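You operate a simulated robot arm through the tools that you are given. There is no shell and no other tool.

You run a simulated robot arm. Do the job below in one go: nothing can be reset, and whatever is moved stays where it is left.

TASK
Bolt up the yellow block in the bench vise.
Fine: slide the jaw shut, lock the grey lever, tighten both bolts with the red driver and put the driver back; leave the block clamped; the other blocks stay. Set down upright: red driver.

It is judged by the outcome, as a careful person would: the job done as asked, and still so three seconds after it is handed in. It fails if anything else is knocked over, pushed out of place, dropped, spilled or broken.

THE ROBOT
A 7-joint arm with a two-finger parallel gripper, fixed in place. Base frame: the origin is at the foot of the arm, x ahead of it, y to its left, z up. Lengths are in cm, angles in rad, forces in N, time in s.
With the tool pointing down near the work surface it reaches from about 36 to 78 cm from the base axis. Its first joint turns from -2.897 to 2.897 rad. Payload 3.91 kg.
Tool frame: the origin (TCP) lies between the finger pads and is the grasp point; the fingertips stand 3 cm ahead of it; z points along the fingers, y is the line along which they close. Largest opening 11 cm; finger width 2, thickness 1; the body of the gripper, 4.8 by 11.2 cm, starts 5.5 cm behind the TCP.
Orientation is that of the tool frame in the base frame, as a unit quaternion [x, y, z, w]. With the fingers straight down and closing along the base's y, the tool's x points along the base's -x, its y along +y and its z along -z.

THE INTERFACE
- The arm moves only by the tool arm_command. Its argument "deltas" is a list of rows, each a list of 6 numbers: the shift along the tool's x, y, z in cm, then the turn, a rotation vector about the tool's x, y, z in rad. In form: [[dx, dy, dz, rx, ry, rz], ...]. A call has 1 to 20 rows; each row shifts and turns the commanded pose from where the row before left it, along the tool's axes as they then stand. "grip" is the gripper command, from -1 (fully open) to 1 (shut), values between in proportion, set as the call begins (left out, the last holds). Rows are played at 5 a second. More than 5 cm and 0.15 rad between two rows, or a gripper value outside its range, and nothing of the call is played. Where a pose cannot be reached the arm comes as near as it can. A force on the tool above 70 N (or 10 N above the force at the start of the call, whichever is more), or a blocked arm, ends the call early, and 0.2 s more pass. The fingers move at their own pace (about 15.3 cm/s each) and stop on an object; they squeeze with about 27 N. The grip force told is the motor's: it shows also when the fingers shut on nothing. Time passes only in rows, and 0.2 s behind the last, so rows that do not move let the fingers close. It gives the time, the measured TCP pose, the force on the tool (base axes), the opening and the grip force at its end, in the units of the frame above (readings bear some noise), with the torque about the TCP (base axes, N m) and any sound that the robot's microphone picked up.
- Cameras (640 x 400 px; columns grow to the right, rows downward): "scene" is fixed at [5.19, 50.2, 140.66]; the picture's right is [-0.08, -1.00, 0.00], its down [-0.73, 0.06, -0.68] and it looks along [0.68, -0.06, -0.73] (base axes); focal length 305 px, centre (320, 200). "wrist" rides on the gripper at [7.7, 0.7, -11.4] in the tool frame; the picture's right is [-0.09, 1.00, 0.00], its down [-0.80, -0.07, -0.59] and it looks along [-0.59, -0.05, 0.80] (tool axes); focal length 270 px, centre (320, 200). There is no depth. A picture from a camera that has moved, and an enlarged one, comes with that camera's place and axes in the base frame and with its lens.
- snapshot(camera): a new picture of that camera. No time passes.
- raise_lower(by): slides the trunk up (or, below 0, down) by that many cm; the arm rides with it, the base frame stays. It gives what a move gives, with no picture.
- zoom(camera, box): a new picture of the part [left, top, right, bottom] of that camera's present view, enlarged. No time passes.
- close_job(): hands the job in; it is judged then, once.

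Places have to be worked out from the pictures, the camera data and where the tool is seen. Open the gripper and draw the arm clear of the work before you hand the job in, unless the task says otherwise.

The tools are called after "Emit:" as name(argument=value, ...) on one line, values as JSON. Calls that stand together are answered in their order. arm_command: Moves the arm, as the interface text tells. Its arguments: {"type":"object","properties":{"deltas":{"type":"array"},"grip":{"type":"number"}},"required":["deltas"]} The other tools are called the same way: raise_lower (by) slides the trunk up or down; snapshot (camera) takes a picture; zoom (camera, box) takes an enlarged picture of a part of a camera's view; close_job () hands the job in.

At the start:

```text
time: 0.0
eef_pos: [30.83, 22.73, 117.14]
tcp_rot: [0.0, 1.0, 0.0, -0.001]
ft_force: [0.4, -0.2, 0.5]
torque: [0.01, 0.01, 0.01]
finger_gap: 10.97
finger_force: 0.0
trunk travel left (down, up): [-55.0, 6.0]
```

scene: 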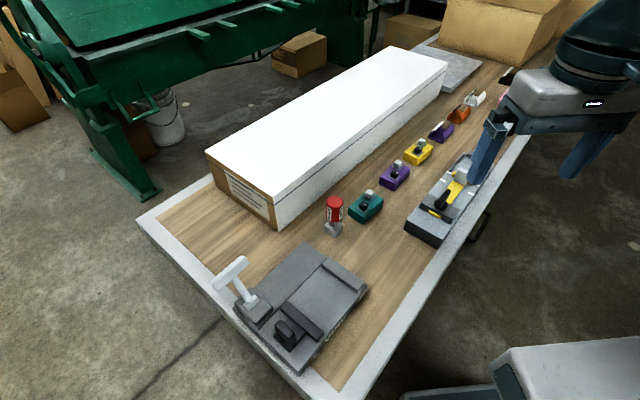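
wrist: 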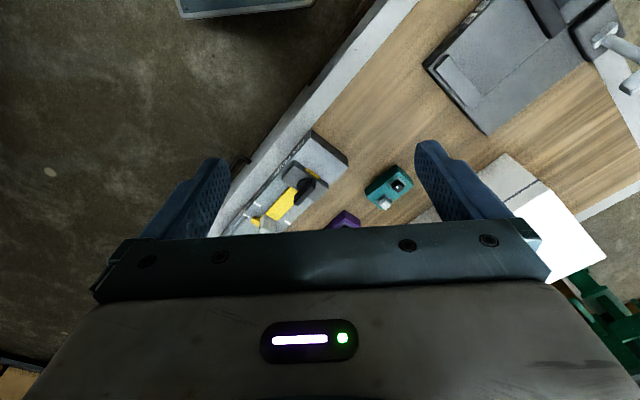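

I'll start by looking closely at the scene to locate the vise, the blocks, the bolts and the driver.

Emit:
zoom(camera="scene", box=[200, 220, 400, 345])

Emit:
zoom(camera="scene", box=[380, 130, 540, 260])

Emit:
zoom(camera="scene", box=[300, 60, 540, 260])

Emit:
zoom(camera="scene", box=[200, 220, 400, 390])

```text
3.20 times, centred on (300, 282) of scene
camera zoom: at [5.19, 50.2, 140.66], right [-0.08, -1.0, 0.0], down [-0.73, 0.06, -0.68], along [0.68, -0.06, -0.73], focal length 975 px, centre (384, -64)
```

zoom: 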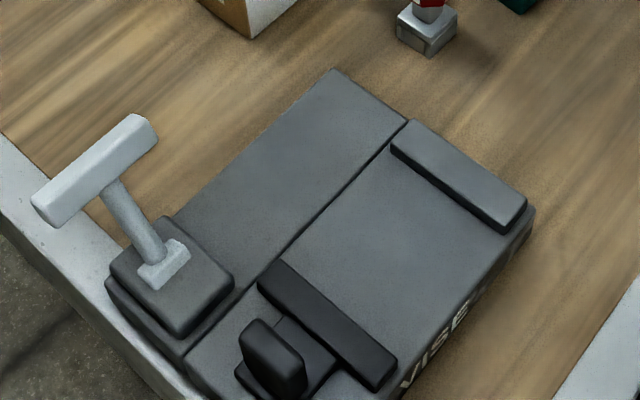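

```text
3.08 times, centred on (460, 195) of scene
camera zoom: at [5.19, 50.2, 140.66], right [-0.08, -1.0, 0.0], down [-0.73, 0.06, -0.68], along [0.68, -0.06, -0.73], focal length 938 px, centre (-111, 215)
```

zoom: 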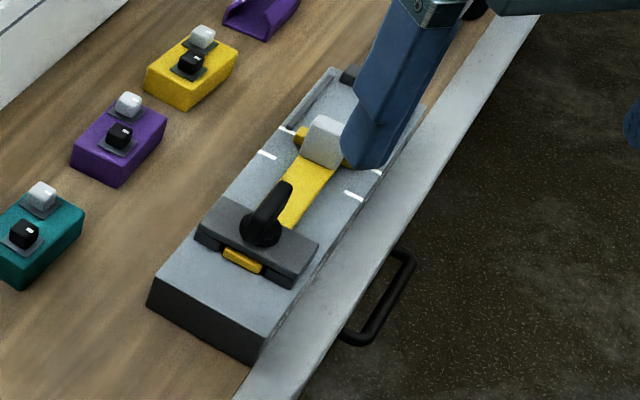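

```text
2.00 times, centred on (420, 160) of scene
camera zoom: at [5.19, 50.2, 140.66], right [-0.08, -1.0, 0.0], down [-0.73, 0.06, -0.68], along [0.68, -0.06, -0.73], focal length 610 px, centre (120, 280)
```

zoom: 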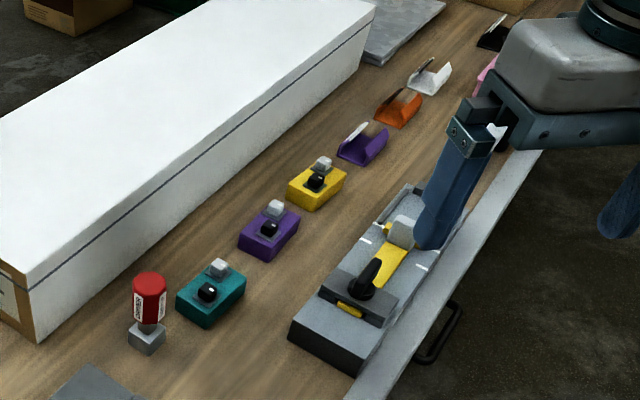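

```text
2.35 times, centred on (300, 305) of scene
camera zoom: at [5.19, 50.2, 140.66], right [-0.08, -1.0, 0.0], down [-0.73, 0.06, -0.68], along [0.68, -0.06, -0.73], focal length 717 px, centre (367, -47)
```

zoom: 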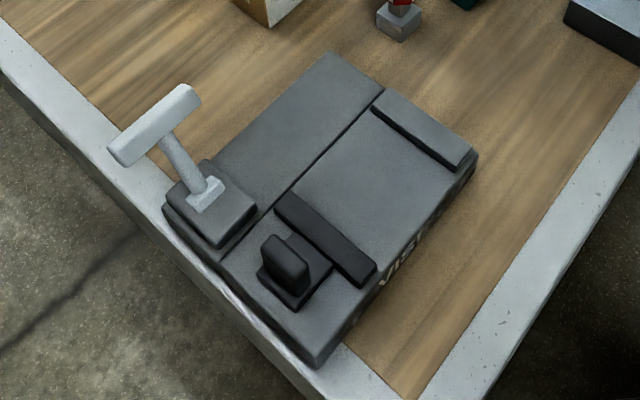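

Emit:
zoom(camera="wrist", box=[400, 0, 640, 150])

Emit:
zoom(camera="wrist", box=[220, 110, 440, 240])

Emit:
zoom(camera="scene", box=[310, 180, 390, 240])

Emit:
zoom(camera="scene", box=[380, 130, 460, 190])

```text
2.67 times, centred on (520, 75) of wrist
camera zoom: at [23.11, 23.26, 128.56], right [0.09, 1.0, 0.0], down [0.8, -0.07, 0.59], along [0.59, -0.05, -0.8], focal length 721 px, centre (-213, 533)
```

zoom: 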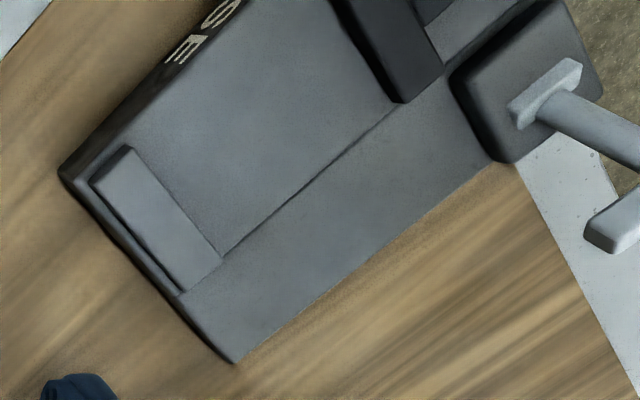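

```text
2.91 times, centred on (330, 175) of wrist
camera zoom: at [23.11, 23.26, 128.56], right [0.09, 1.0, 0.0], down [0.8, -0.07, 0.59], along [0.59, -0.05, -0.8], focal length 786 px, centre (291, 273)
```

zoom: 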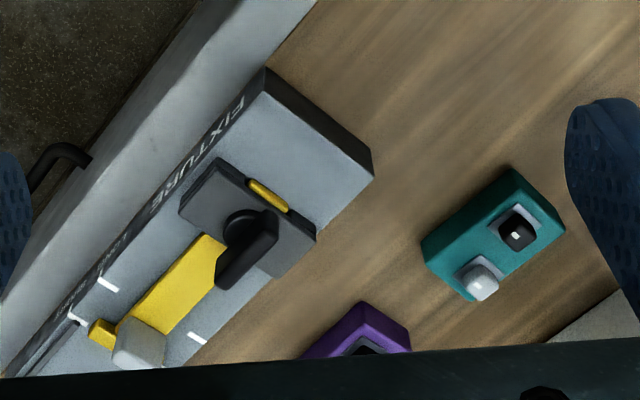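

```text
6.67 times, centred on (350, 210) of scene
camera zoom: at [5.19, 50.2, 140.66], right [-0.08, -1.0, 0.0], down [-0.73, 0.06, -0.68], along [0.68, -0.06, -0.73], focal length 2032 px, centre (120, 133)
```

zoom: 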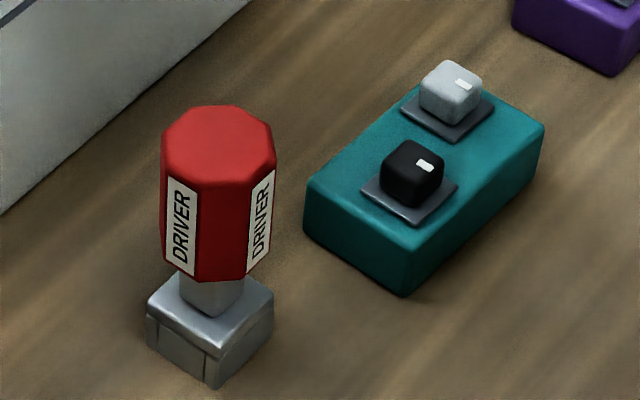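

```text
6.67 times, centred on (420, 160) of scene
camera zoom: at [5.19, 50.2, 140.66], right [-0.08, -1.0, 0.0], down [-0.73, 0.06, -0.68], along [0.68, -0.06, -0.73], focal length 2032 px, centre (-347, 467)
```

zoom: 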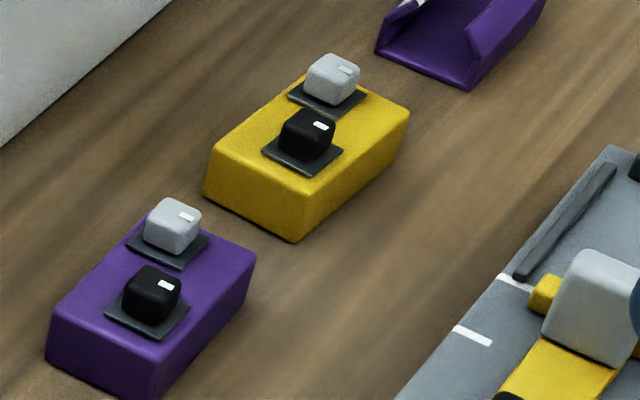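

The vise is on the left at roughly (31, 49), with its bed near z 84. The yellow block with two bolts is at roughly (76, 14), and the table top is at about z 81. I'll move the wrist camera to look closely at the vise.

Emit:
arm_command(deltas=[[1.4, 3.1, 1.0, 0, 0, -0.15], [1.8, 2.8, 1.0, 0, 0, -0.15], [2.2, 2.4, 1.0, 0, 0, -0.15], [2.4, 2.0, 1.0, 0, 0, -0.15], [2.6, 1.6, 1.0, 0, 0, -0.15], [2.8, 1.2, 1.0, 0, 0, -0.15], [0, 0, 1.0, 0, 0, -0.15], [0, 0, 0, 0, 0, 0]], grip=-1)

Emit:
snapshot(camera="wrist")

Emit:
snapshot(camera="scene")

```text
time: 1.8
eef_pos: [15.65, 29.58, 110.17]
tcp_rot: [-0.503, 0.864, 0.0, 0.001]
ft_force: [0.6, 0.8, 0.2]
torque: [0.0, 0.01, 0.0]
finger_gap: 10.97
finger_force: 0.0
trunk travel left (down, up): [-55.0, 6.0]
```

```text
taken
camera wrist: at [11.21, 23.12, 121.54], right [-0.82, 0.57, 0.0], down [0.46, 0.66, 0.59], along [0.34, 0.49, -0.8], focal length 270 px, centre (320, 200)
```

wrist: 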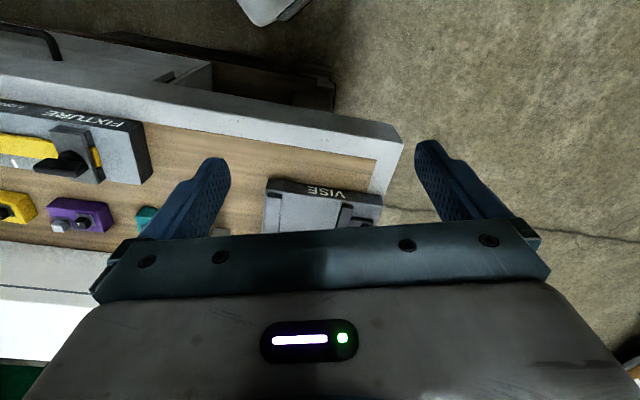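

```text
taken
```

scene: 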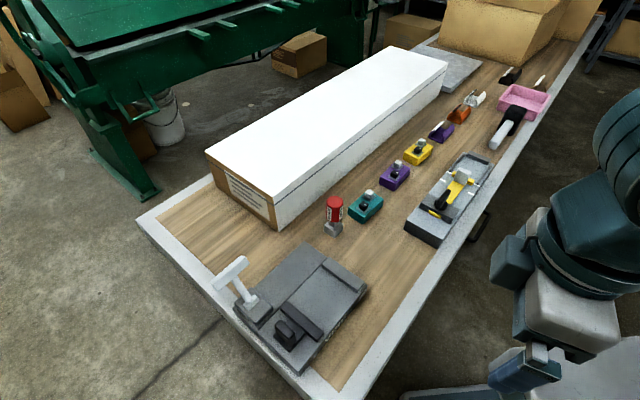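

Emit:
arm_command(deltas=[[-3.5, 0, 1.0, 0, 0, 0], [-3.5, 0, 1.0, 0, 0, 0], [-3.5, 0, 1.0, 0, 0, 0], [-3.5, 0, 1.0, 0, 0, 0], [0, 0, 0, 0, 0, 0]])

Emit:
snapshot(camera="wrist")

```text
time: 3.0
eef_pos: [22.44, 41.69, 106.06]
tcp_rot: [-0.501, 0.866, 0.001, 0.0]
ft_force: [-0.6, 0.1, 0.4]
torque: [-0.02, -0.02, -0.01]
finger_gap: 10.96
finger_force: 0.1
trunk travel left (down, up): [-55.0, 6.0]
```

```text
taken
camera wrist: at [18.0, 35.3, 117.61], right [-0.82, 0.57, 0.0], down [0.46, 0.66, 0.59], along [0.34, 0.49, -0.8], focal length 270 px, centre (320, 200)
```

wrist: 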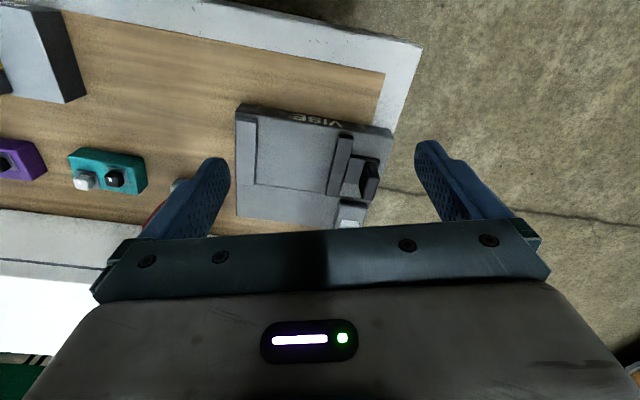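

Emit:
zoom(camera="wrist", box=[210, 90, 410, 235])

Emit:
arm_command(deltas=[[-3.5, 0, 0, 0, 0, 0], [-3.5, 0, 0, 0, 0, 0], [-3, 0, 0, 0, 0, 0], [0, 0, 0, 0, 0, 0]])

Emit:
zoom(camera="wrist", box=[210, 40, 450, 190])

Emit:
snapshot(camera="wrist")

```text
2.76 times, centred on (310, 162) of wrist
camera zoom: at [18.0, 35.3, 117.61], right [-0.82, 0.57, 0.0], down [0.46, 0.66, 0.59], along [0.34, 0.49, -0.8], focal length 746 px, centre (348, 303)
```

zoom: 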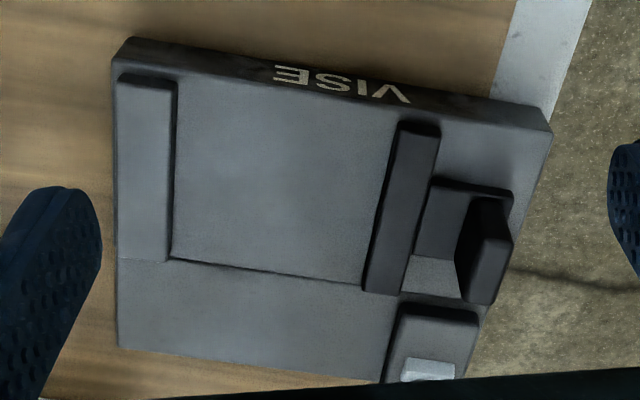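

```text
time: 4.0
eef_pos: [27.53, 50.24, 106.19]
tcp_rot: [-0.501, 0.865, 0.0, 0.001]
ft_force: [0.7, 0.6, -0.9]
torque: [-0.03, -0.02, 0.01]
finger_gap: 10.99
finger_force: 0.0
trunk travel left (down, up): [-55.0, 6.0]
```

```text
2.67 times, centred on (330, 115) of wrist
camera zoom: at [23.02, 43.85, 117.66], right [-0.82, 0.57, 0.0], down [0.46, 0.66, 0.59], along [0.34, 0.49, -0.8], focal length 721 px, centre (293, 427)
```

zoom: 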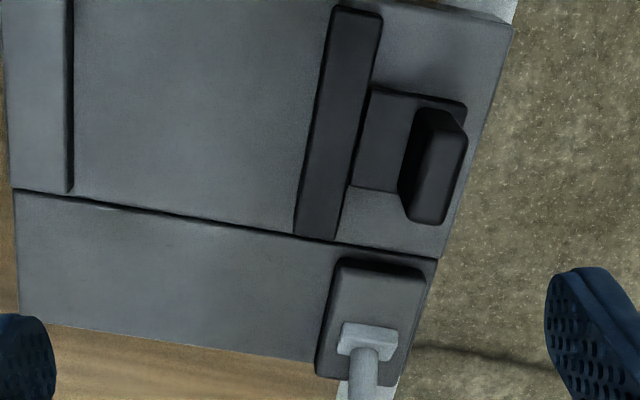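

```text
taken
camera wrist: at [23.02, 43.85, 117.66], right [-0.82, 0.57, 0.0], down [0.46, 0.66, 0.59], along [0.34, 0.49, -0.8], focal length 270 px, centre (320, 200)
```

wrist: 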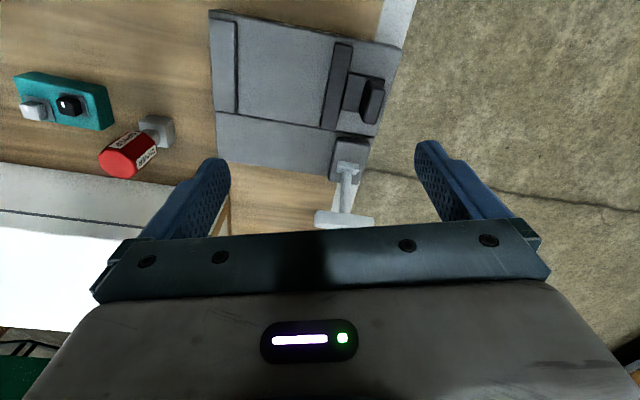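

Triangulating gives the vise bed at z≈86 and a jaw gap of about 9.8 cm. The lever pivots near (30, 60, 88.5) and its T-handle is near (33, 63.5, 93). Next I'll cross the bench high up to look closely at the driver and the yellow block.

Emit:
arm_command(deltas=[[0.35, -4.37, -0.2, 0, 0, 0.1], [0.35, -4.37, -0.2, 0, 0, 0], [0.35, -4.37, -0.2, 0, 0, 0], [0.35, -4.37, -0.2, 0, 0, 0], [0.35, -4.37, -0.2, 0, 0, 0], [0, 0, 0, 0, 0, 0.15], [0, 0, 0, 0, 0, 0.15], [0, 0, 0, 0, 0, 0.15], [0, 0, 0, 0, 0, 0.15], [0, 0, 0, 0, 0, 0.15], [0, 0, 0, 0, 0, 0.15], [0, 0, 0, 0, 0, 0]])

Emit:
snapshot(camera="wrist")

```text
time: 6.6
eef_pos: [44.43, 36.64, 107.15]
tcp_rot: [-0.024, 1.0, -0.001, 0.0]
ft_force: [0.0, -0.2, 0.1]
torque: [-0.04, 0.01, 0.0]
finger_gap: 10.98
finger_force: 0.1
trunk travel left (down, up): [-55.0, 6.0]
```

```text
taken
camera wrist: at [36.73, 36.77, 118.59], right [0.04, 1.0, 0.0], down [0.8, -0.03, 0.59], along [0.59, -0.02, -0.8], focal length 270 px, centre (320, 200)
```

wrist: 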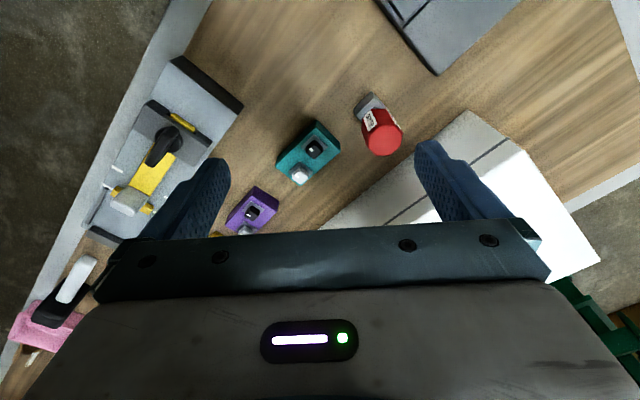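

Emit:
zoom(camera="wrist", box=[340, 80, 420, 170])

Emit:
zoom(camera="wrist", box=[210, 100, 350, 240])

Emit:
arm_command(deltas=[[-3, -4, 0, 0, 0, 0], [-3, -4, 0, 0, 0, 0], [-3, -3, 0.5, 0, 0, 0], [-3, -3, 0.5, 0, 0, 0], [-3, -2, 0.5, 0, 0, 0], [0, 0, 0.5, 0, 0, 0.15], [0, 0, 0.5, 0, 0, 0.15], [0, 0, 0.5, 0, 0, 0.15], [0, 0, 0.5, 0, 0, 0.15], [0, 0, 0, 0, 0, 0.137], [0, 0, 0, 0, 0, 0]])

Emit:
snapshot(camera="wrist")

```text
4.44 times, centred on (380, 125) of wrist
camera zoom: at [36.73, 36.77, 118.59], right [0.04, 1.0, 0.0], down [0.8, -0.03, 0.59], along [0.59, -0.02, -0.8], focal length 1201 px, centre (53, 533)
```

zoom: 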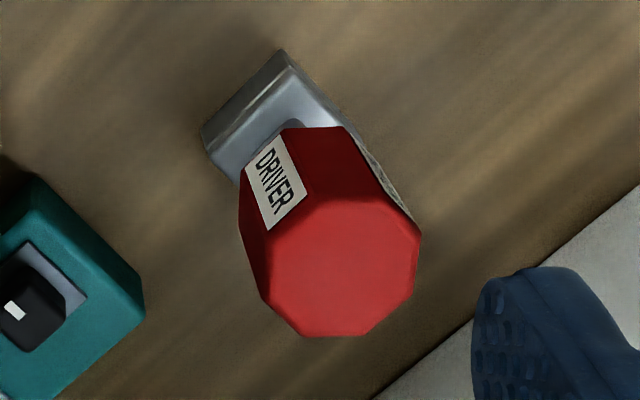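

```text
2.86 times, centred on (280, 170) of wrist
camera zoom: at [36.73, 36.77, 118.59], right [0.04, 1.0, 0.0], down [0.8, -0.03, 0.59], along [0.59, -0.02, -0.8], focal length 772 px, centre (434, 286)
```

zoom: 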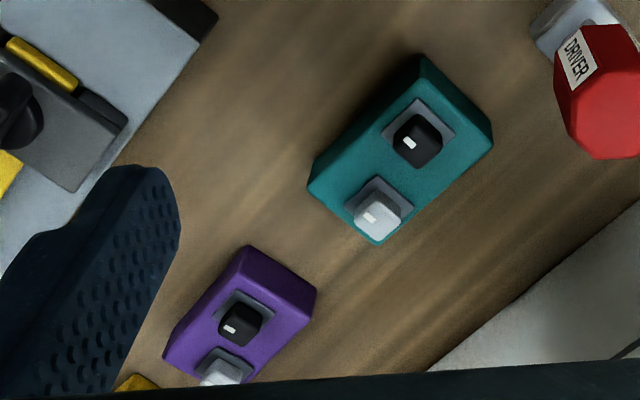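

```text
time: 9.0
eef_pos: [60.4, 21.44, 103.52]
tcp_rot: [0.337, 0.941, 0.0, 0.0]
ft_force: [0.2, 0.6, -0.1]
torque: [0.01, 0.0, -0.04]
finger_gap: 11.02
finger_force: 0.1
trunk travel left (down, up): [-55.0, 6.0]
```

```text
taken
camera wrist: at [54.79, 26.64, 114.98], right [0.7, 0.71, 0.0], down [0.57, -0.56, 0.59], along [0.42, -0.42, -0.8], focal length 270 px, centre (320, 200)
```

wrist: 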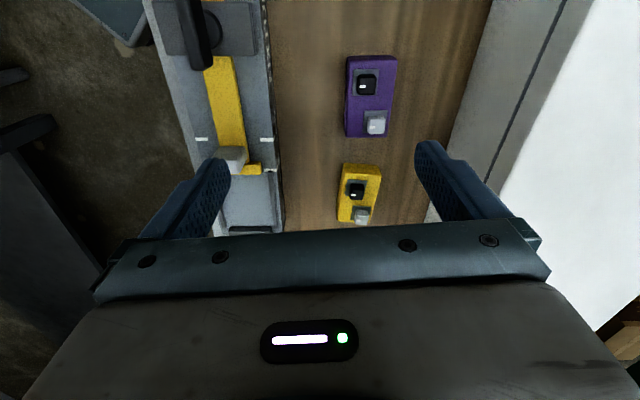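

Emit:
arm_command(deltas=[[-2.5, 0, 0.5, 0, 0, 0.098], [-2.5, 0, 0.5, 0, 0, 0], [-2.5, 0, 0.5, 0, 0, 0], [-2.5, 0, 0, 0, 0, 0], [0, 0, 0, 0, 0, 0]])

Emit:
snapshot(camera="wrist")

Emit:
zoom(camera="wrist", box=[270, 60, 430, 160])

```text
time: 10.2
eef_pos: [67.53, 14.32, 101.95]
tcp_rot: [0.382, 0.924, 0.0, 0.0]
ft_force: [0.3, -0.8, -0.7]
torque: [-0.02, 0.02, -0.03]
finger_gap: 11.0
finger_force: 0.1
trunk travel left (down, up): [-55.0, 6.0]
```

```text
taken
camera wrist: at [62.47, 20.21, 113.51], right [0.77, 0.64, 0.0], down [0.52, -0.62, 0.59], along [0.38, -0.46, -0.8], focal length 270 px, centre (320, 200)
```

wrist: 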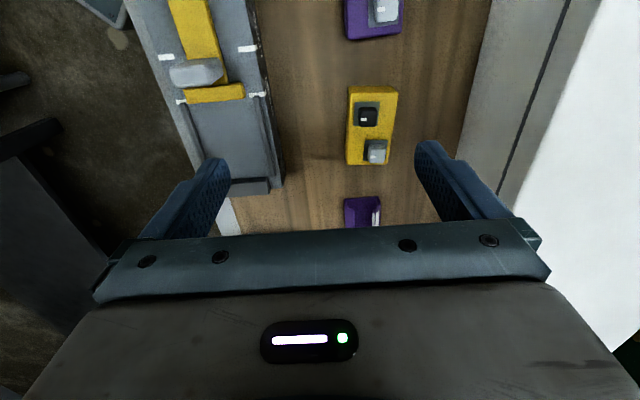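

```text
4.00 times, centred on (350, 110) of wrist
camera zoom: at [62.47, 20.21, 113.51], right [0.77, 0.64, 0.0], down [0.52, -0.62, 0.59], along [0.38, -0.46, -0.8], focal length 1081 px, centre (200, 560)
```

zoom: 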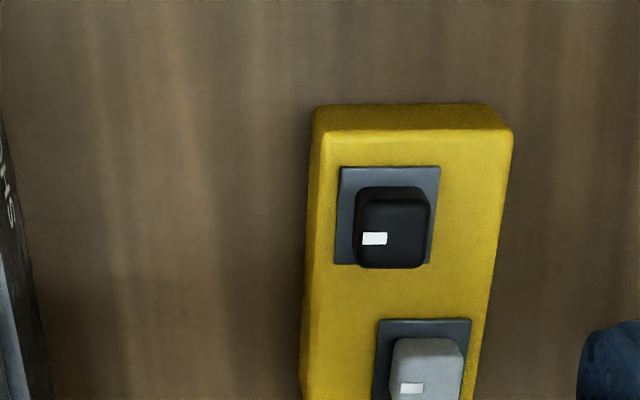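

Emit:
zoom(camera="wrist", box=[310, 75, 430, 175])

```text
4.00 times, centred on (370, 125) of wrist
camera zoom: at [62.47, 20.21, 113.51], right [0.77, 0.64, 0.0], down [0.52, -0.62, 0.59], along [0.38, -0.46, -0.8], focal length 1081 px, centre (120, 500)
```

zoom: 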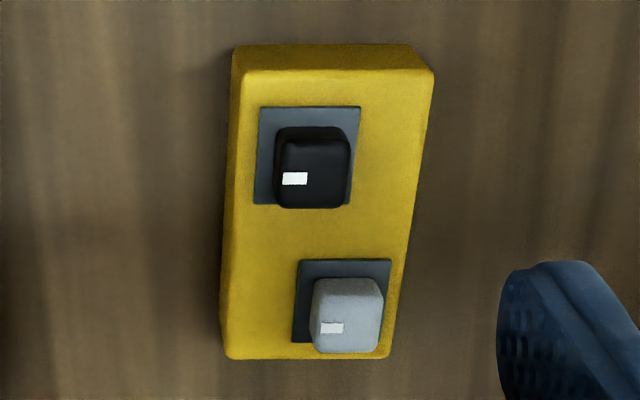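

The block lies about 4 cm ahead and 5.5 cm to the tool's +y, around (74.2, 15.3). I'll move above it, lower somewhat, and refine the estimate.

Emit:
arm_command(deltas=[[-1.0, 1.4, 0, 0, 0, 0], [-1.0, 1.4, 1.5, 0, 0, 0], [-1.0, 1.4, 1.5, 0, 0, 0], [-1.0, 1.25, 1.5, 0, 0, 0], [0, 0, 1.5, 0, 0, 0], [0, 0, 0, 0, 0, 0]])

Emit:
snapshot(camera="wrist")

Emit:
zoom(camera="wrist", box=[240, 60, 400, 160])

Emit:
zoom(camera="scene", box=[360, 90, 520, 190])

```text
time: 11.6
eef_pos: [74.29, 15.36, 96.08]
tcp_rot: [0.382, 0.924, 0.0, 0.0]
ft_force: [0.0, -0.7, -0.8]
torque: [0.02, 0.0, 0.01]
finger_gap: 10.99
finger_force: 0.0
trunk travel left (down, up): [-55.0, 6.0]
```

```text
taken
camera wrist: at [69.15, 21.18, 107.61], right [0.77, 0.64, 0.0], down [0.52, -0.62, 0.59], along [0.38, -0.46, -0.8], focal length 270 px, centre (320, 200)
```

wrist: 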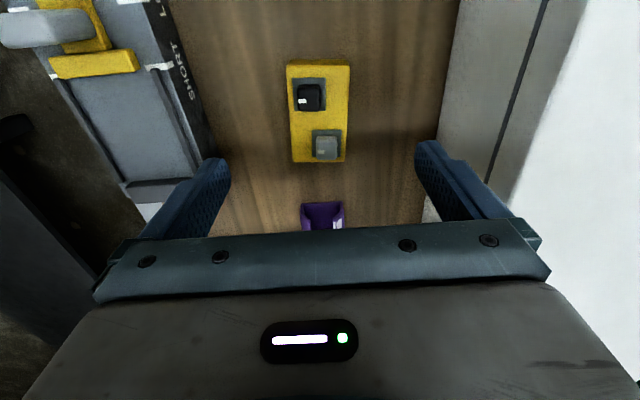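

```text
4.00 times, centred on (320, 110) of wrist
camera zoom: at [69.15, 21.18, 107.61], right [0.77, 0.64, 0.0], down [0.52, -0.62, 0.59], along [0.38, -0.46, -0.8], focal length 1081 px, centre (320, 560)
```

zoom: 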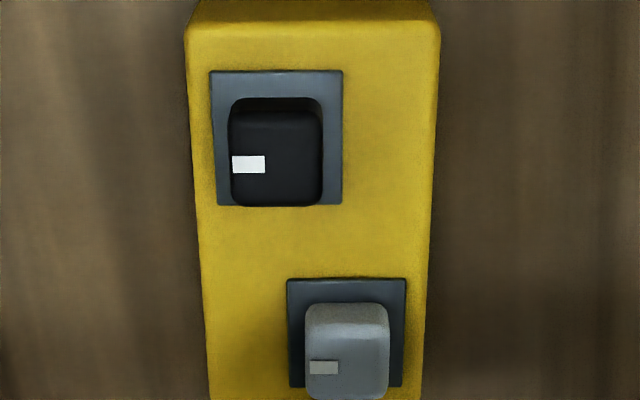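

```text
4.00 times, centred on (440, 140) of scene
camera zoom: at [5.19, 50.2, 140.66], right [-0.08, -1.0, 0.0], down [-0.73, 0.06, -0.68], along [0.68, -0.06, -0.73], focal length 1219 px, centre (-160, 440)
```

zoom: 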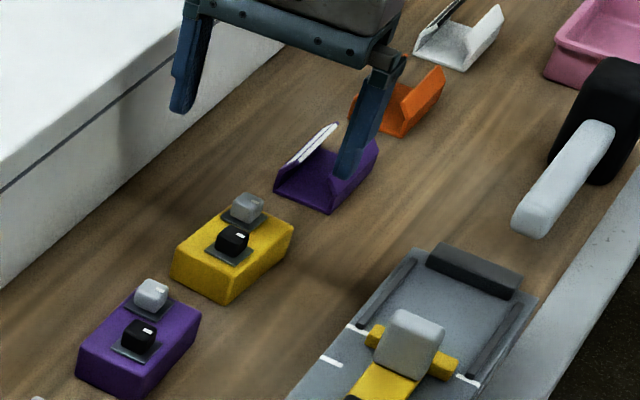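

From two wrist views the block top is at z≈84.9, centred near (74.3, 14.9), with its long axis at about -49.6° and size about 8.5×5 cm. I'll align the yaw, lower to just above it and check again.

Emit:
arm_command(deltas=[[0, 0, 0, 0, 0, 0.08], [-0.39, -0.32, 1.5, 0, 0, 0], [0, 0, 2.0, 0, 0, 0], [0, 0, 2.0, 0, 0, 0], [0, 0, 1.5, 0, 0, 0], [0, 0, 0, 0, 0, 0]])

Emit:
snapshot(camera="wrist")

Emit:
zoom(camera="scene", box=[370, 110, 470, 180])

```text
time: 13.0
eef_pos: [74.19, 14.99, 89.04]
tcp_rot: [0.419, 0.908, 0.0, -0.001]
ft_force: [0.1, 0.6, 0.4]
torque: [0.0, -0.02, 0.01]
finger_gap: 11.0
finger_force: 0.0
trunk travel left (down, up): [-55.0, 6.0]
```

```text
taken
camera wrist: at [69.56, 21.21, 100.44], right [0.81, 0.58, 0.0], down [0.47, -0.66, 0.59], along [0.34, -0.48, -0.8], focal length 270 px, centre (320, 200)
```

wrist: 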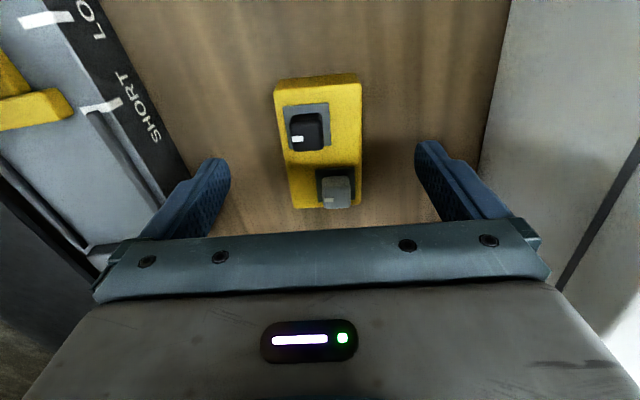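

```text
5.71 times, centred on (420, 145) of scene
camera zoom: at [5.19, 50.2, 140.66], right [-0.08, -1.0, 0.0], down [-0.73, 0.06, -0.68], along [0.68, -0.06, -0.73], focal length 1741 px, centre (-251, 514)
```

zoom: 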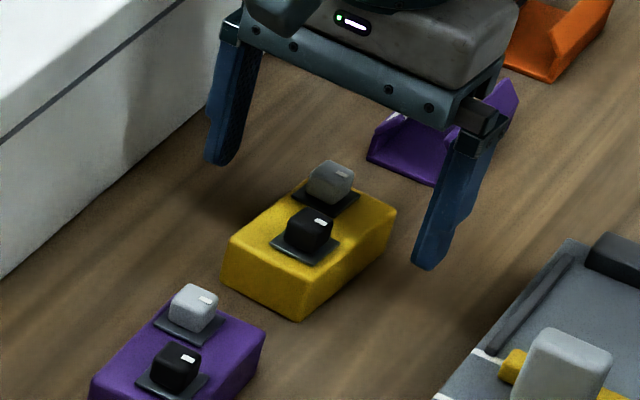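

The block is centred within about 0.3 cm. I'll lower until the fingertips sit just above the table, then close.

Emit:
arm_command(deltas=[[-0.2, 0.2, 1.0, 0, 0, 0], [0, 0, 1.0, 0, 0, 0], [0, 0, 0.8, 0, 0, 0], [0, 0, 0.6, 0, 0, 0], [0, 0, 0, 0, 0, 0]])

Emit:
zoom(camera="scene", box=[370, 110, 470, 180])

```text
time: 14.2
eef_pos: [74.51, 14.87, 85.81]
tcp_rot: [0.419, 0.908, 0.0, 0.0]
ft_force: [0.6, 0.3, 0.1]
torque: [-0.01, 0.02, 0.01]
finger_gap: 10.99
finger_force: 0.1
trunk travel left (down, up): [-55.0, 6.0]
```

```text
5.71 times, centred on (420, 145) of scene
camera zoom: at [5.19, 50.2, 140.66], right [-0.08, -1.0, 0.0], down [-0.73, 0.06, -0.68], along [0.68, -0.06, -0.73], focal length 1741 px, centre (-251, 514)
```

zoom: 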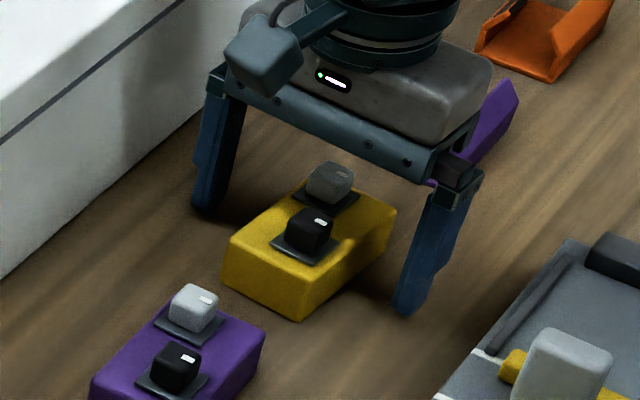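

Emit:
arm_command(deltas=[[0, 0, 0.3, 0, 0, 0], [0, 0, 0, 0, 0, 0], [0, 0, 0, 0, 0, 0], [0, 0, 0, 0, 0, 0]], grip=1)

Emit:
snapshot(camera="wrist")

```text
time: 15.2
eef_pos: [74.47, 14.91, 85.49]
tcp_rot: [0.419, 0.908, 0.001, 0.001]
ft_force: [-1.3, -0.4, 6.8]
torque: [-0.01, 0.36, -0.03]
finger_gap: 4.98
finger_force: 26.6
trunk travel left (down, up): [-55.0, 6.0]
```

```text
taken
camera wrist: at [69.95, 21.11, 96.96], right [0.82, 0.58, 0.0], down [0.47, -0.66, 0.59], along [0.35, -0.48, -0.8], focal length 270 px, centre (320, 200)
```

wrist: 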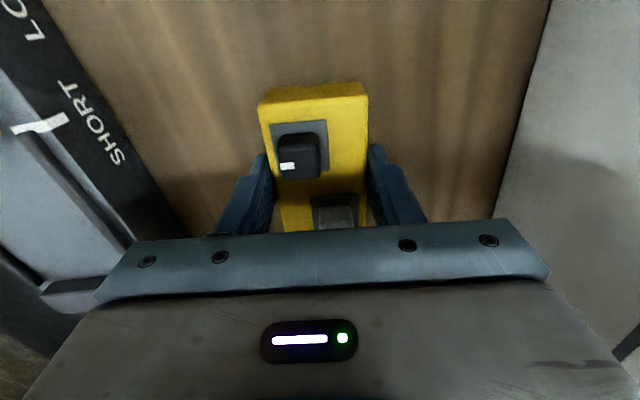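

Gripped at 4.98 cm. Lifting straight up.

Emit:
arm_command(deltas=[[0, 0, -0.5, 0, 0, 0], [0, 0, -1.0, 0, 0, 0], [0, 0, -1.5, 0, 0, 0], [0, 0, -2, 0, 0, 0], [0, 0, -3, 0, 0, 0], [0, 0, -3, 0, 0, 0], [0, 0, -3, 0, 0, 0], [0, 0, -3, 0, 0, 0], [0, 0, 0, 0, 0, 0]])

Emit:
snapshot(camera="wrist")

Emit:
zoom(camera="scene", box=[340, 30, 540, 200])

```text
time: 17.2
eef_pos: [74.63, 14.74, 102.21]
tcp_rot: [0.419, 0.908, -0.001, -0.001]
ft_force: [-0.8, -0.3, -3.4]
torque: [0.0, 0.01, 0.03]
finger_gap: 4.96
finger_force: 27.3
trunk travel left (down, up): [-55.0, 6.0]
```

```text
taken
camera wrist: at [70.1, 20.97, 113.72], right [0.82, 0.58, 0.0], down [0.47, -0.66, 0.59], along [0.34, -0.48, -0.8], focal length 270 px, centre (320, 200)
```

wrist: 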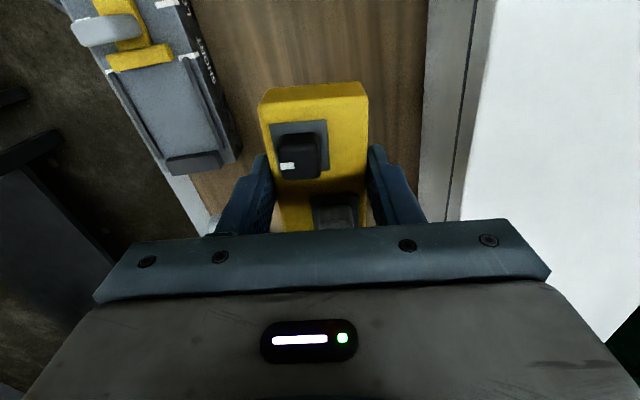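

```text
2.35 times, centred on (440, 115) of scene
camera zoom: at [5.19, 50.2, 140.66], right [-0.08, -1.0, 0.0], down [-0.73, 0.06, -0.68], along [0.68, -0.06, -0.73], focal length 717 px, centre (38, 400)
```

zoom: 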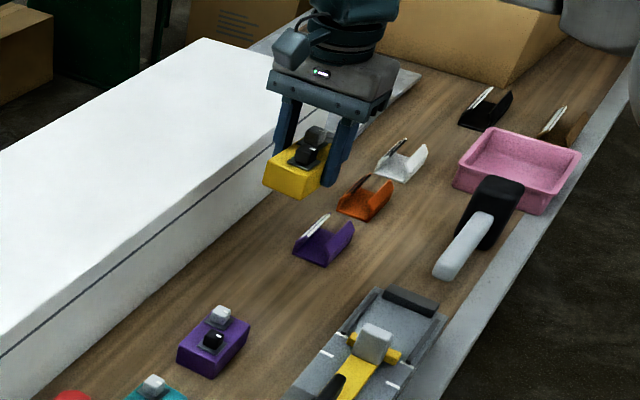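

Block is secure (about 0.35 kg). I'll carry it high to above the vise, then turn it so its long side runs parallel to the jaws.

Emit:
arm_command(deltas=[[3.0, -0.7, -0.3, 0, 0, 0], [4.45, -1.04, -0.3, 0, 0, 0], [4.45, -1.04, -0.3, 0, 0, 0], [4.45, -1.04, -0.3, 0, 0, 0], [4.45, -1.04, -0.3, 0, 0, 0], [4.45, -1.04, 0, 0, 0, 0], [4.45, -1.04, 0, 0, 0, 0], [4.45, -1.04, 0, 0, 0, 0], [4.45, -1.04, 0, 0, 0, 0], [4.45, -1.04, 0, 0, 0, 0], [4.45, -1.04, 0, 0, 0, 0], [3.0, -0.7, 0, 0, 0, 0], [2.9, -0.65, 0, 0, 0, 0], [0, 0, 0, 0, 0, 0]])

Emit:
arm_command(deltas=[[0, 0, 0, 0, 0, -0.14], [0, 0, 0, 0, 0, -0.14], [0, 0, 0, 0, 0, -0.14], [0, 0, 0, 0, 0, -0.14], [0, 0, 0, 0, 0, -0.14], [0, 0, 0, 0, 0, -0.14], [0, 0, 0, 0, 0, -0.14], [0, 0, 0, 0, 0, -0.14], [0, 0, 0, 0, 0, -0.14], [0, 0, 0, 0, 0, -0.14], [0, 0, 0, 0, 0, -0.14], [0, 0, 0, 0, 0, -0.129], [0, 0, 0, 0, 0, 0]])

Emit:
snapshot(camera="wrist")

Emit:
snapshot(camera="scene")

```text
time: 20.2
eef_pos: [30.29, 47.3, 103.83]
tcp_rot: [0.419, 0.908, 0.0, 0.0]
ft_force: [-0.2, 1.2, -3.1]
torque: [-0.04, -0.02, 0.01]
finger_gap: 4.99
finger_force: 26.8
trunk travel left (down, up): [-55.0, 6.0]
```

```text
time: 23.0
eef_pos: [30.32, 47.56, 103.75]
tcp_rot: [-0.392, 0.92, 0.0, 0.0]
ft_force: [0.2, 0.0, -4.1]
torque: [-0.02, -0.01, 0.0]
finger_gap: 4.96
finger_force: 27.0
trunk travel left (down, up): [-55.0, 6.0]
```

```text
taken
camera wrist: at [24.5, 42.29, 115.33], right [-0.66, 0.75, 0.0], down [0.61, 0.53, 0.59], along [0.45, 0.39, -0.8], focal length 270 px, centre (320, 200)
```

wrist: 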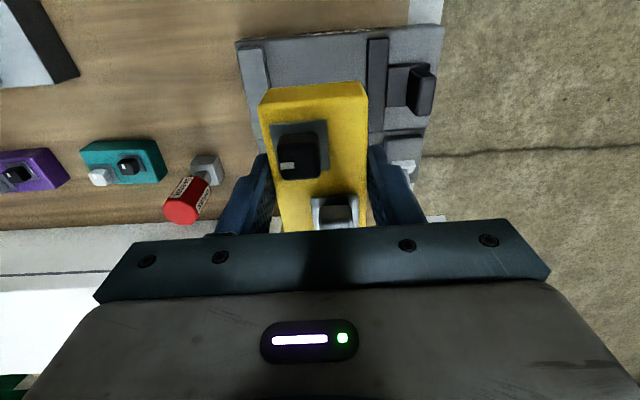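

```text
taken
```

scene: 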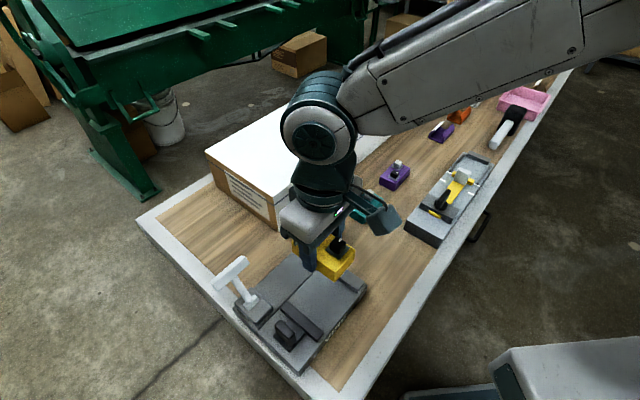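

Emit:
zoom(camera="wrist", box=[230, 15, 450, 155])

```text
2.86 times, centred on (340, 85) of wrist
camera zoom: at [24.5, 42.29, 115.33], right [-0.66, 0.75, 0.0], down [0.61, 0.53, 0.59], along [0.45, 0.39, -0.8], focal length 772 px, centre (263, 529)
```

zoom: 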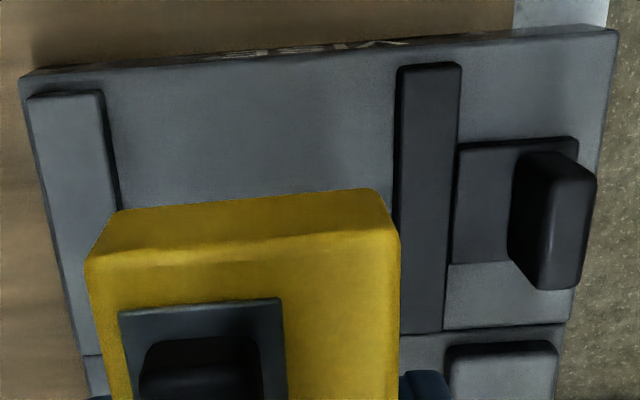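

Geometry checks out: the mid-gap is at about (30.4, 47.3) and the jaw direction is about 46°. I'll nudge toward the centre and lower between the jaws, fast at first and then slowly.

Emit:
arm_command(deltas=[[0.1, -0.2, 1.5, 0, 0, 0], [0, 0, 2.0, 0, 0, 0], [0, 0, 2.0, 0, 0, 0], [0, 0, 2.0, 0, 0, 0], [0, 0, 2.0, 0, 0, 0], [0, 0, 1.5, 0, 0, 0], [0, 0, 1.0, 0, 0, 0], [0, 0, 0, 0, 0, 0]])

Emit:
snapshot(camera="wrist")

Emit:
zoom(camera="scene", box=[210, 200, 410, 390])

```text
time: 24.8
eef_pos: [30.43, 47.37, 91.81]
tcp_rot: [-0.392, 0.92, -0.001, 0.0]
ft_force: [-0.2, 0.7, -3.6]
torque: [-0.02, -0.03, 0.02]
finger_gap: 4.97
finger_force: 27.0
trunk travel left (down, up): [-55.0, 6.0]
```

```text
taken
camera wrist: at [24.58, 42.15, 103.41], right [-0.66, 0.75, 0.0], down [0.61, 0.53, 0.59], along [0.45, 0.39, -0.8], focal length 270 px, centre (320, 200)
```

wrist: 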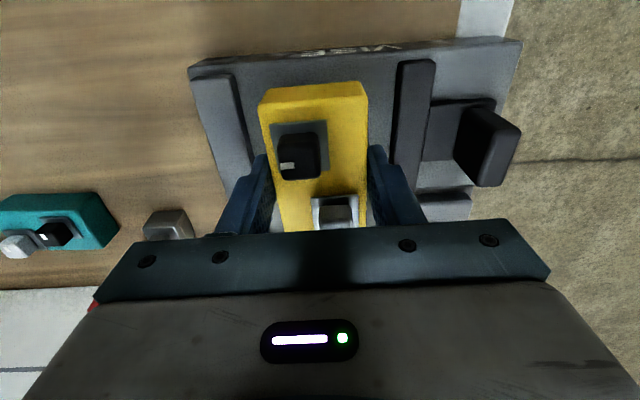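

```text
2.11 times, centred on (310, 295) of scene
camera zoom: at [5.19, 50.2, 140.66], right [-0.08, -1.0, 0.0], down [-0.73, 0.06, -0.68], along [0.68, -0.06, -0.73], focal length 642 px, centre (341, 0)
```

zoom: 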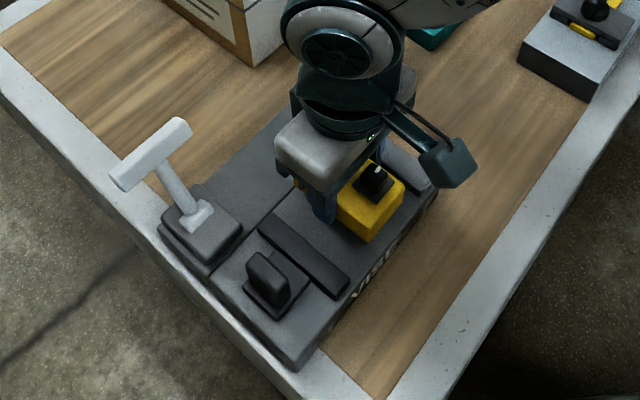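

Nicely centred between the jaws with clearance on both sides. Now a slow, guarded descent until the block touches the bed.

Emit:
arm_command(deltas=[[0, 0, 0.5, 0, 0, 0], [0, 0, 0.5, 0, 0, 0], [0, 0, 0.4, 0, 0, 0], [0, 0, 0.3, 0, 0, 0], [0, 0, 0, 0, 0, 0]])

```text
time: 26.0
eef_pos: [30.35, 47.36, 90.23]
tcp_rot: [-0.391, 0.92, 0.001, 0.0]
ft_force: [0.2, 0.7, -3.9]
torque: [-0.02, 0.03, 0.01]
finger_gap: 4.97
finger_force: 26.8
trunk travel left (down, up): [-55.0, 6.0]
```

Emit:
arm_command(deltas=[[0, 0, 0.2, 0, 0, 0], [0, 0, 0.2, 0, 0, 0], [0, 0, 0, 0, 0, 0]])

```text
time: 26.8
eef_pos: [30.3, 47.23, 89.69]
tcp_rot: [-0.391, 0.92, 0.0, 0.0]
ft_force: [-0.1, 0.0, -3.9]
torque: [-0.05, 0.04, -0.01]
finger_gap: 4.96
finger_force: 26.5
trunk travel left (down, up): [-55.0, 6.0]
```

Emit:
arm_command(deltas=[[0, 0, 0.15, 0, 0, 0], [0, 0, 0.15, 0, 0, 0], [0, 0, 0, 0, 0, 0]])

```text
time: 27.6
eef_pos: [30.37, 47.29, 89.53]
tcp_rot: [-0.392, 0.92, 0.0, 0.0]
ft_force: [1.1, -0.1, -3.0]
torque: [-0.02, 0.01, 0.0]
finger_gap: 4.97
finger_force: 26.9
trunk travel left (down, up): [-55.0, 6.0]
```

Emit:
arm_command(deltas=[[0, 0, 0.15, 0, 0, 0], [0, 0, 0.15, 0, 0, 0], [0, 0, 0, 0, 0, 0]])

Emit:
zoom(camera="wrist", box=[180, 30, 460, 210])

```text
time: 28.4
eef_pos: [30.42, 47.37, 89.1]
tcp_rot: [-0.392, 0.92, 0.0, -0.001]
ft_force: [1.1, 0.4, -3.3]
torque: [-0.02, 0.0, -0.01]
finger_gap: 4.98
finger_force: 27.0
trunk travel left (down, up): [-55.0, 6.0]
```

```text
2.22 times, centred on (320, 120) of wrist
camera zoom: at [24.55, 42.14, 100.6], right [-0.66, 0.75, 0.0], down [0.61, 0.53, 0.59], along [0.45, 0.39, -0.8], focal length 601 px, centre (320, 378)
```

zoom: 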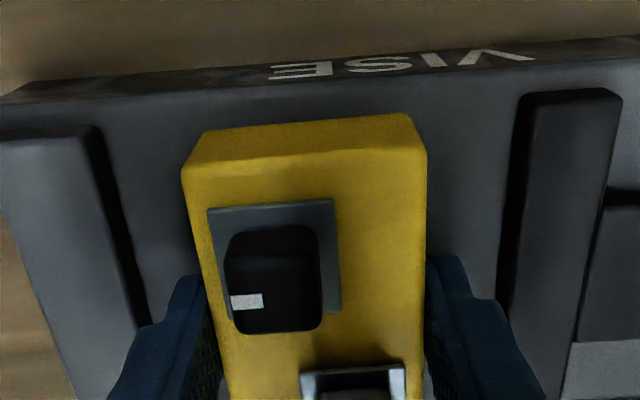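

Emit:
arm_command(deltas=[[0, 0, 0.15, 0, 0, 0], [0, 0, 0.15, 0, 0, 0], [0, 0, 0, 0, 0, 0]])

```text
time: 29.2
eef_pos: [30.44, 47.35, 88.99]
tcp_rot: [-0.392, 0.92, 0.0, 0.001]
ft_force: [3.0, 2.1, 10.1]
torque: [-0.57, 0.05, 0.07]
finger_gap: 4.98
finger_force: 27.2
trunk travel left (down, up): [-55.0, 6.0]
```

Contact: the force went from -3.5 to +10 N at TCP z≈89. I'll relieve the pressure slightly and open just enough to release without touching the jaws.

Emit:
arm_command(deltas=[[0, 0, -0.1, 0, 0, 0], [0, 0, 0, 0, 0, 0]])

Emit:
arm_command(deltas=[[0, 0, 0, 0, 0, 0], [0, 0, 0, 0, 0, 0], [0, 0, 0, 0, 0, 0]], grip=-0.15)

Emit:
zoom(camera="wrist", box=[180, 30, 460, 210])

```text
time: 29.8
eef_pos: [30.37, 47.23, 89.04]
tcp_rot: [-0.391, 0.92, 0.0, 0.0]
ft_force: [2.1, 2.7, 6.1]
torque: [0.01, -0.32, 0.07]
finger_gap: 4.98
finger_force: 27.2
trunk travel left (down, up): [-55.0, 6.0]
```

```text
time: 30.6
eef_pos: [30.4, 47.2, 88.9]
tcp_rot: [-0.392, 0.92, 0.0, 0.0]
ft_force: [-0.1, 0.3, 0.5]
torque: [-0.01, 0.02, 0.0]
finger_gap: 6.32
finger_force: 0.0
trunk travel left (down, up): [-55.0, 6.0]
```

```text
2.22 times, centred on (320, 120) of wrist
camera zoom: at [24.51, 42.04, 100.45], right [-0.66, 0.75, 0.0], down [0.61, 0.53, 0.59], along [0.45, 0.39, -0.8], focal length 601 px, centre (320, 378)
```

zoom: 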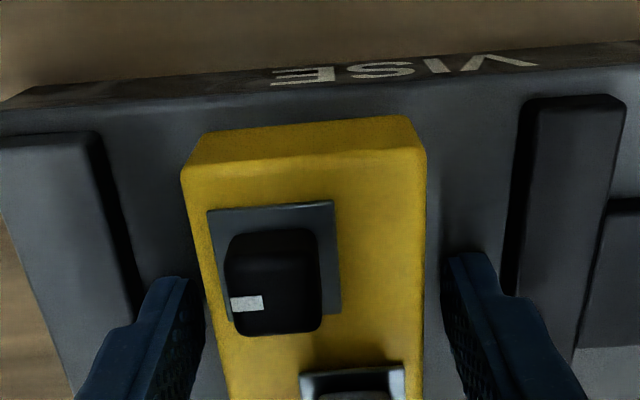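

Block is resting on the bed. Raising straight up, then I'll look at the jaw's handle.

Emit:
arm_command(deltas=[[0, 0, -1.0, 0, 0, 0], [0, 0, -2.0, 0, 0, 0], [0, 0, -2.5, 0, 0, 0], [0, 0, -2.5, 0, 0, 0], [0, 0, -2.0, 0, 0, 0], [0, 0, 0, 0, 0, 0]])

Emit:
snapshot(camera="wrist")

Emit:
zoom(camera="wrist", box=[220, 20, 460, 200])

Emit:
zoom(camera="scene", box=[240, 290, 340, 370])

```text
time: 32.0
eef_pos: [30.49, 47.3, 99.16]
tcp_rot: [-0.391, 0.92, -0.001, 0.0]
ft_force: [-0.2, 0.3, 0.5]
torque: [0.01, -0.03, -0.02]
finger_gap: 6.33
finger_force: 0.1
trunk travel left (down, up): [-55.0, 6.0]
```

```text
taken
camera wrist: at [24.55, 42.16, 110.56], right [-0.66, 0.75, 0.0], down [0.61, 0.53, 0.59], along [0.45, 0.39, -0.8], focal length 270 px, centre (320, 200)
```

wrist: 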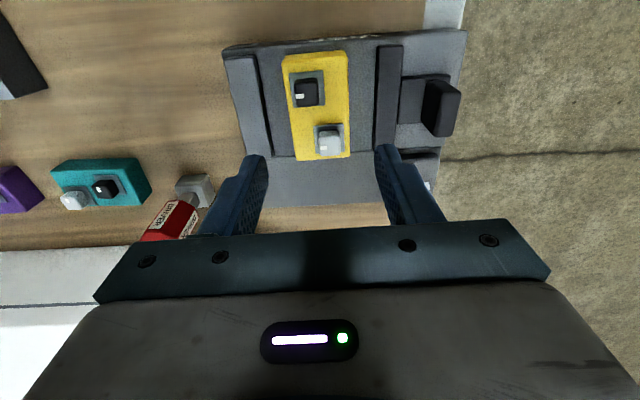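

```text
2.22 times, centred on (340, 110) of wrist
camera zoom: at [24.55, 42.16, 110.56], right [-0.66, 0.75, 0.0], down [0.61, 0.53, 0.59], along [0.45, 0.39, -0.8], focal length 601 px, centre (276, 400)
```

zoom: 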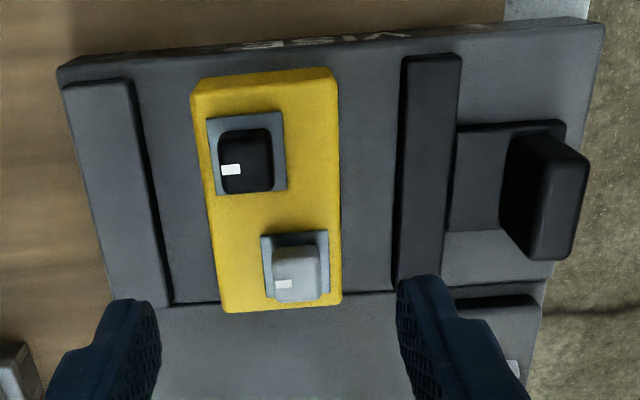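

```text
5.00 times, centred on (290, 330) of scene
camera zoom: at [5.19, 50.2, 140.66], right [-0.08, -1.0, 0.0], down [-0.73, 0.06, -0.68], along [0.68, -0.06, -0.73], focal length 1524 px, centre (470, -450)
```

zoom: 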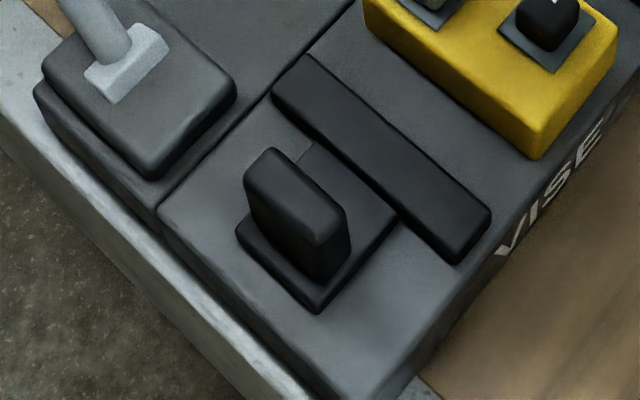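

Next, the jaw handle: a vertical plate near (23.7, 54.2), top at about z 90. I'll move above it and check alignment.

Emit:
arm_command(deltas=[[0, 3.2, 0, 0, 0, 0], [-0.1, 3.2, 0, 0, 0, 0], [-0.1, 3.2, 0, 0, 0, 0], [0, 0, 0, 0, 0, 0]])

Emit:
snapshot(camera="wrist")

Emit:
zoom(camera="wrist", box=[220, 20, 420, 170])

```text
time: 33.0
eef_pos: [23.68, 54.02, 99.04]
tcp_rot: [-0.392, 0.92, 0.001, -0.001]
ft_force: [-0.7, 0.3, 0.0]
torque: [0.01, -0.01, -0.03]
finger_gap: 6.32
finger_force: 0.0
trunk travel left (down, up): [-55.0, 6.0]
```

```text
taken
camera wrist: at [17.7, 48.77, 110.56], right [-0.66, 0.75, 0.0], down [0.61, 0.53, 0.59], along [0.45, 0.39, -0.8], focal length 270 px, centre (320, 200)
```

wrist: 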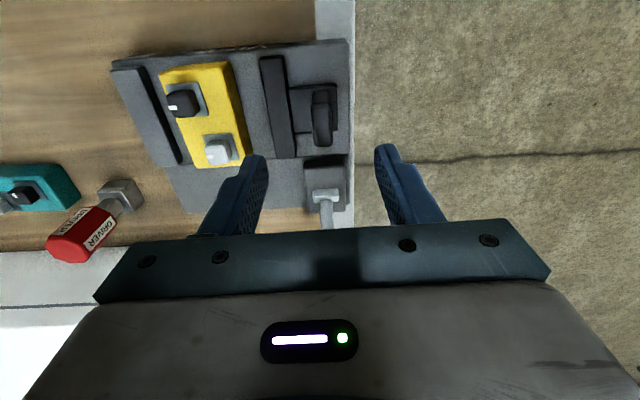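

```text
2.67 times, centred on (320, 95) of wrist
camera zoom: at [17.7, 48.77, 110.56], right [-0.66, 0.75, 0.0], down [0.61, 0.53, 0.59], along [0.45, 0.39, -0.8], focal length 721 px, centre (320, 480)
```

zoom: 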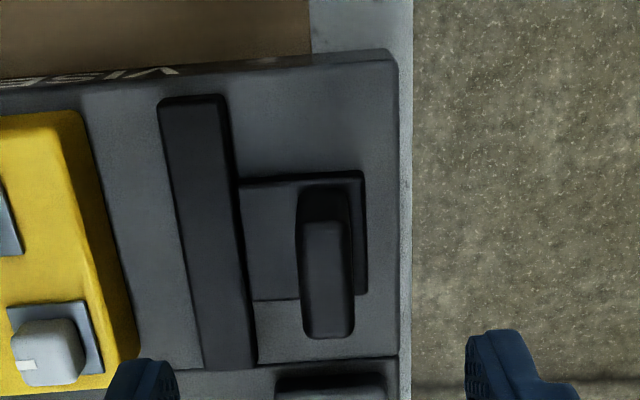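

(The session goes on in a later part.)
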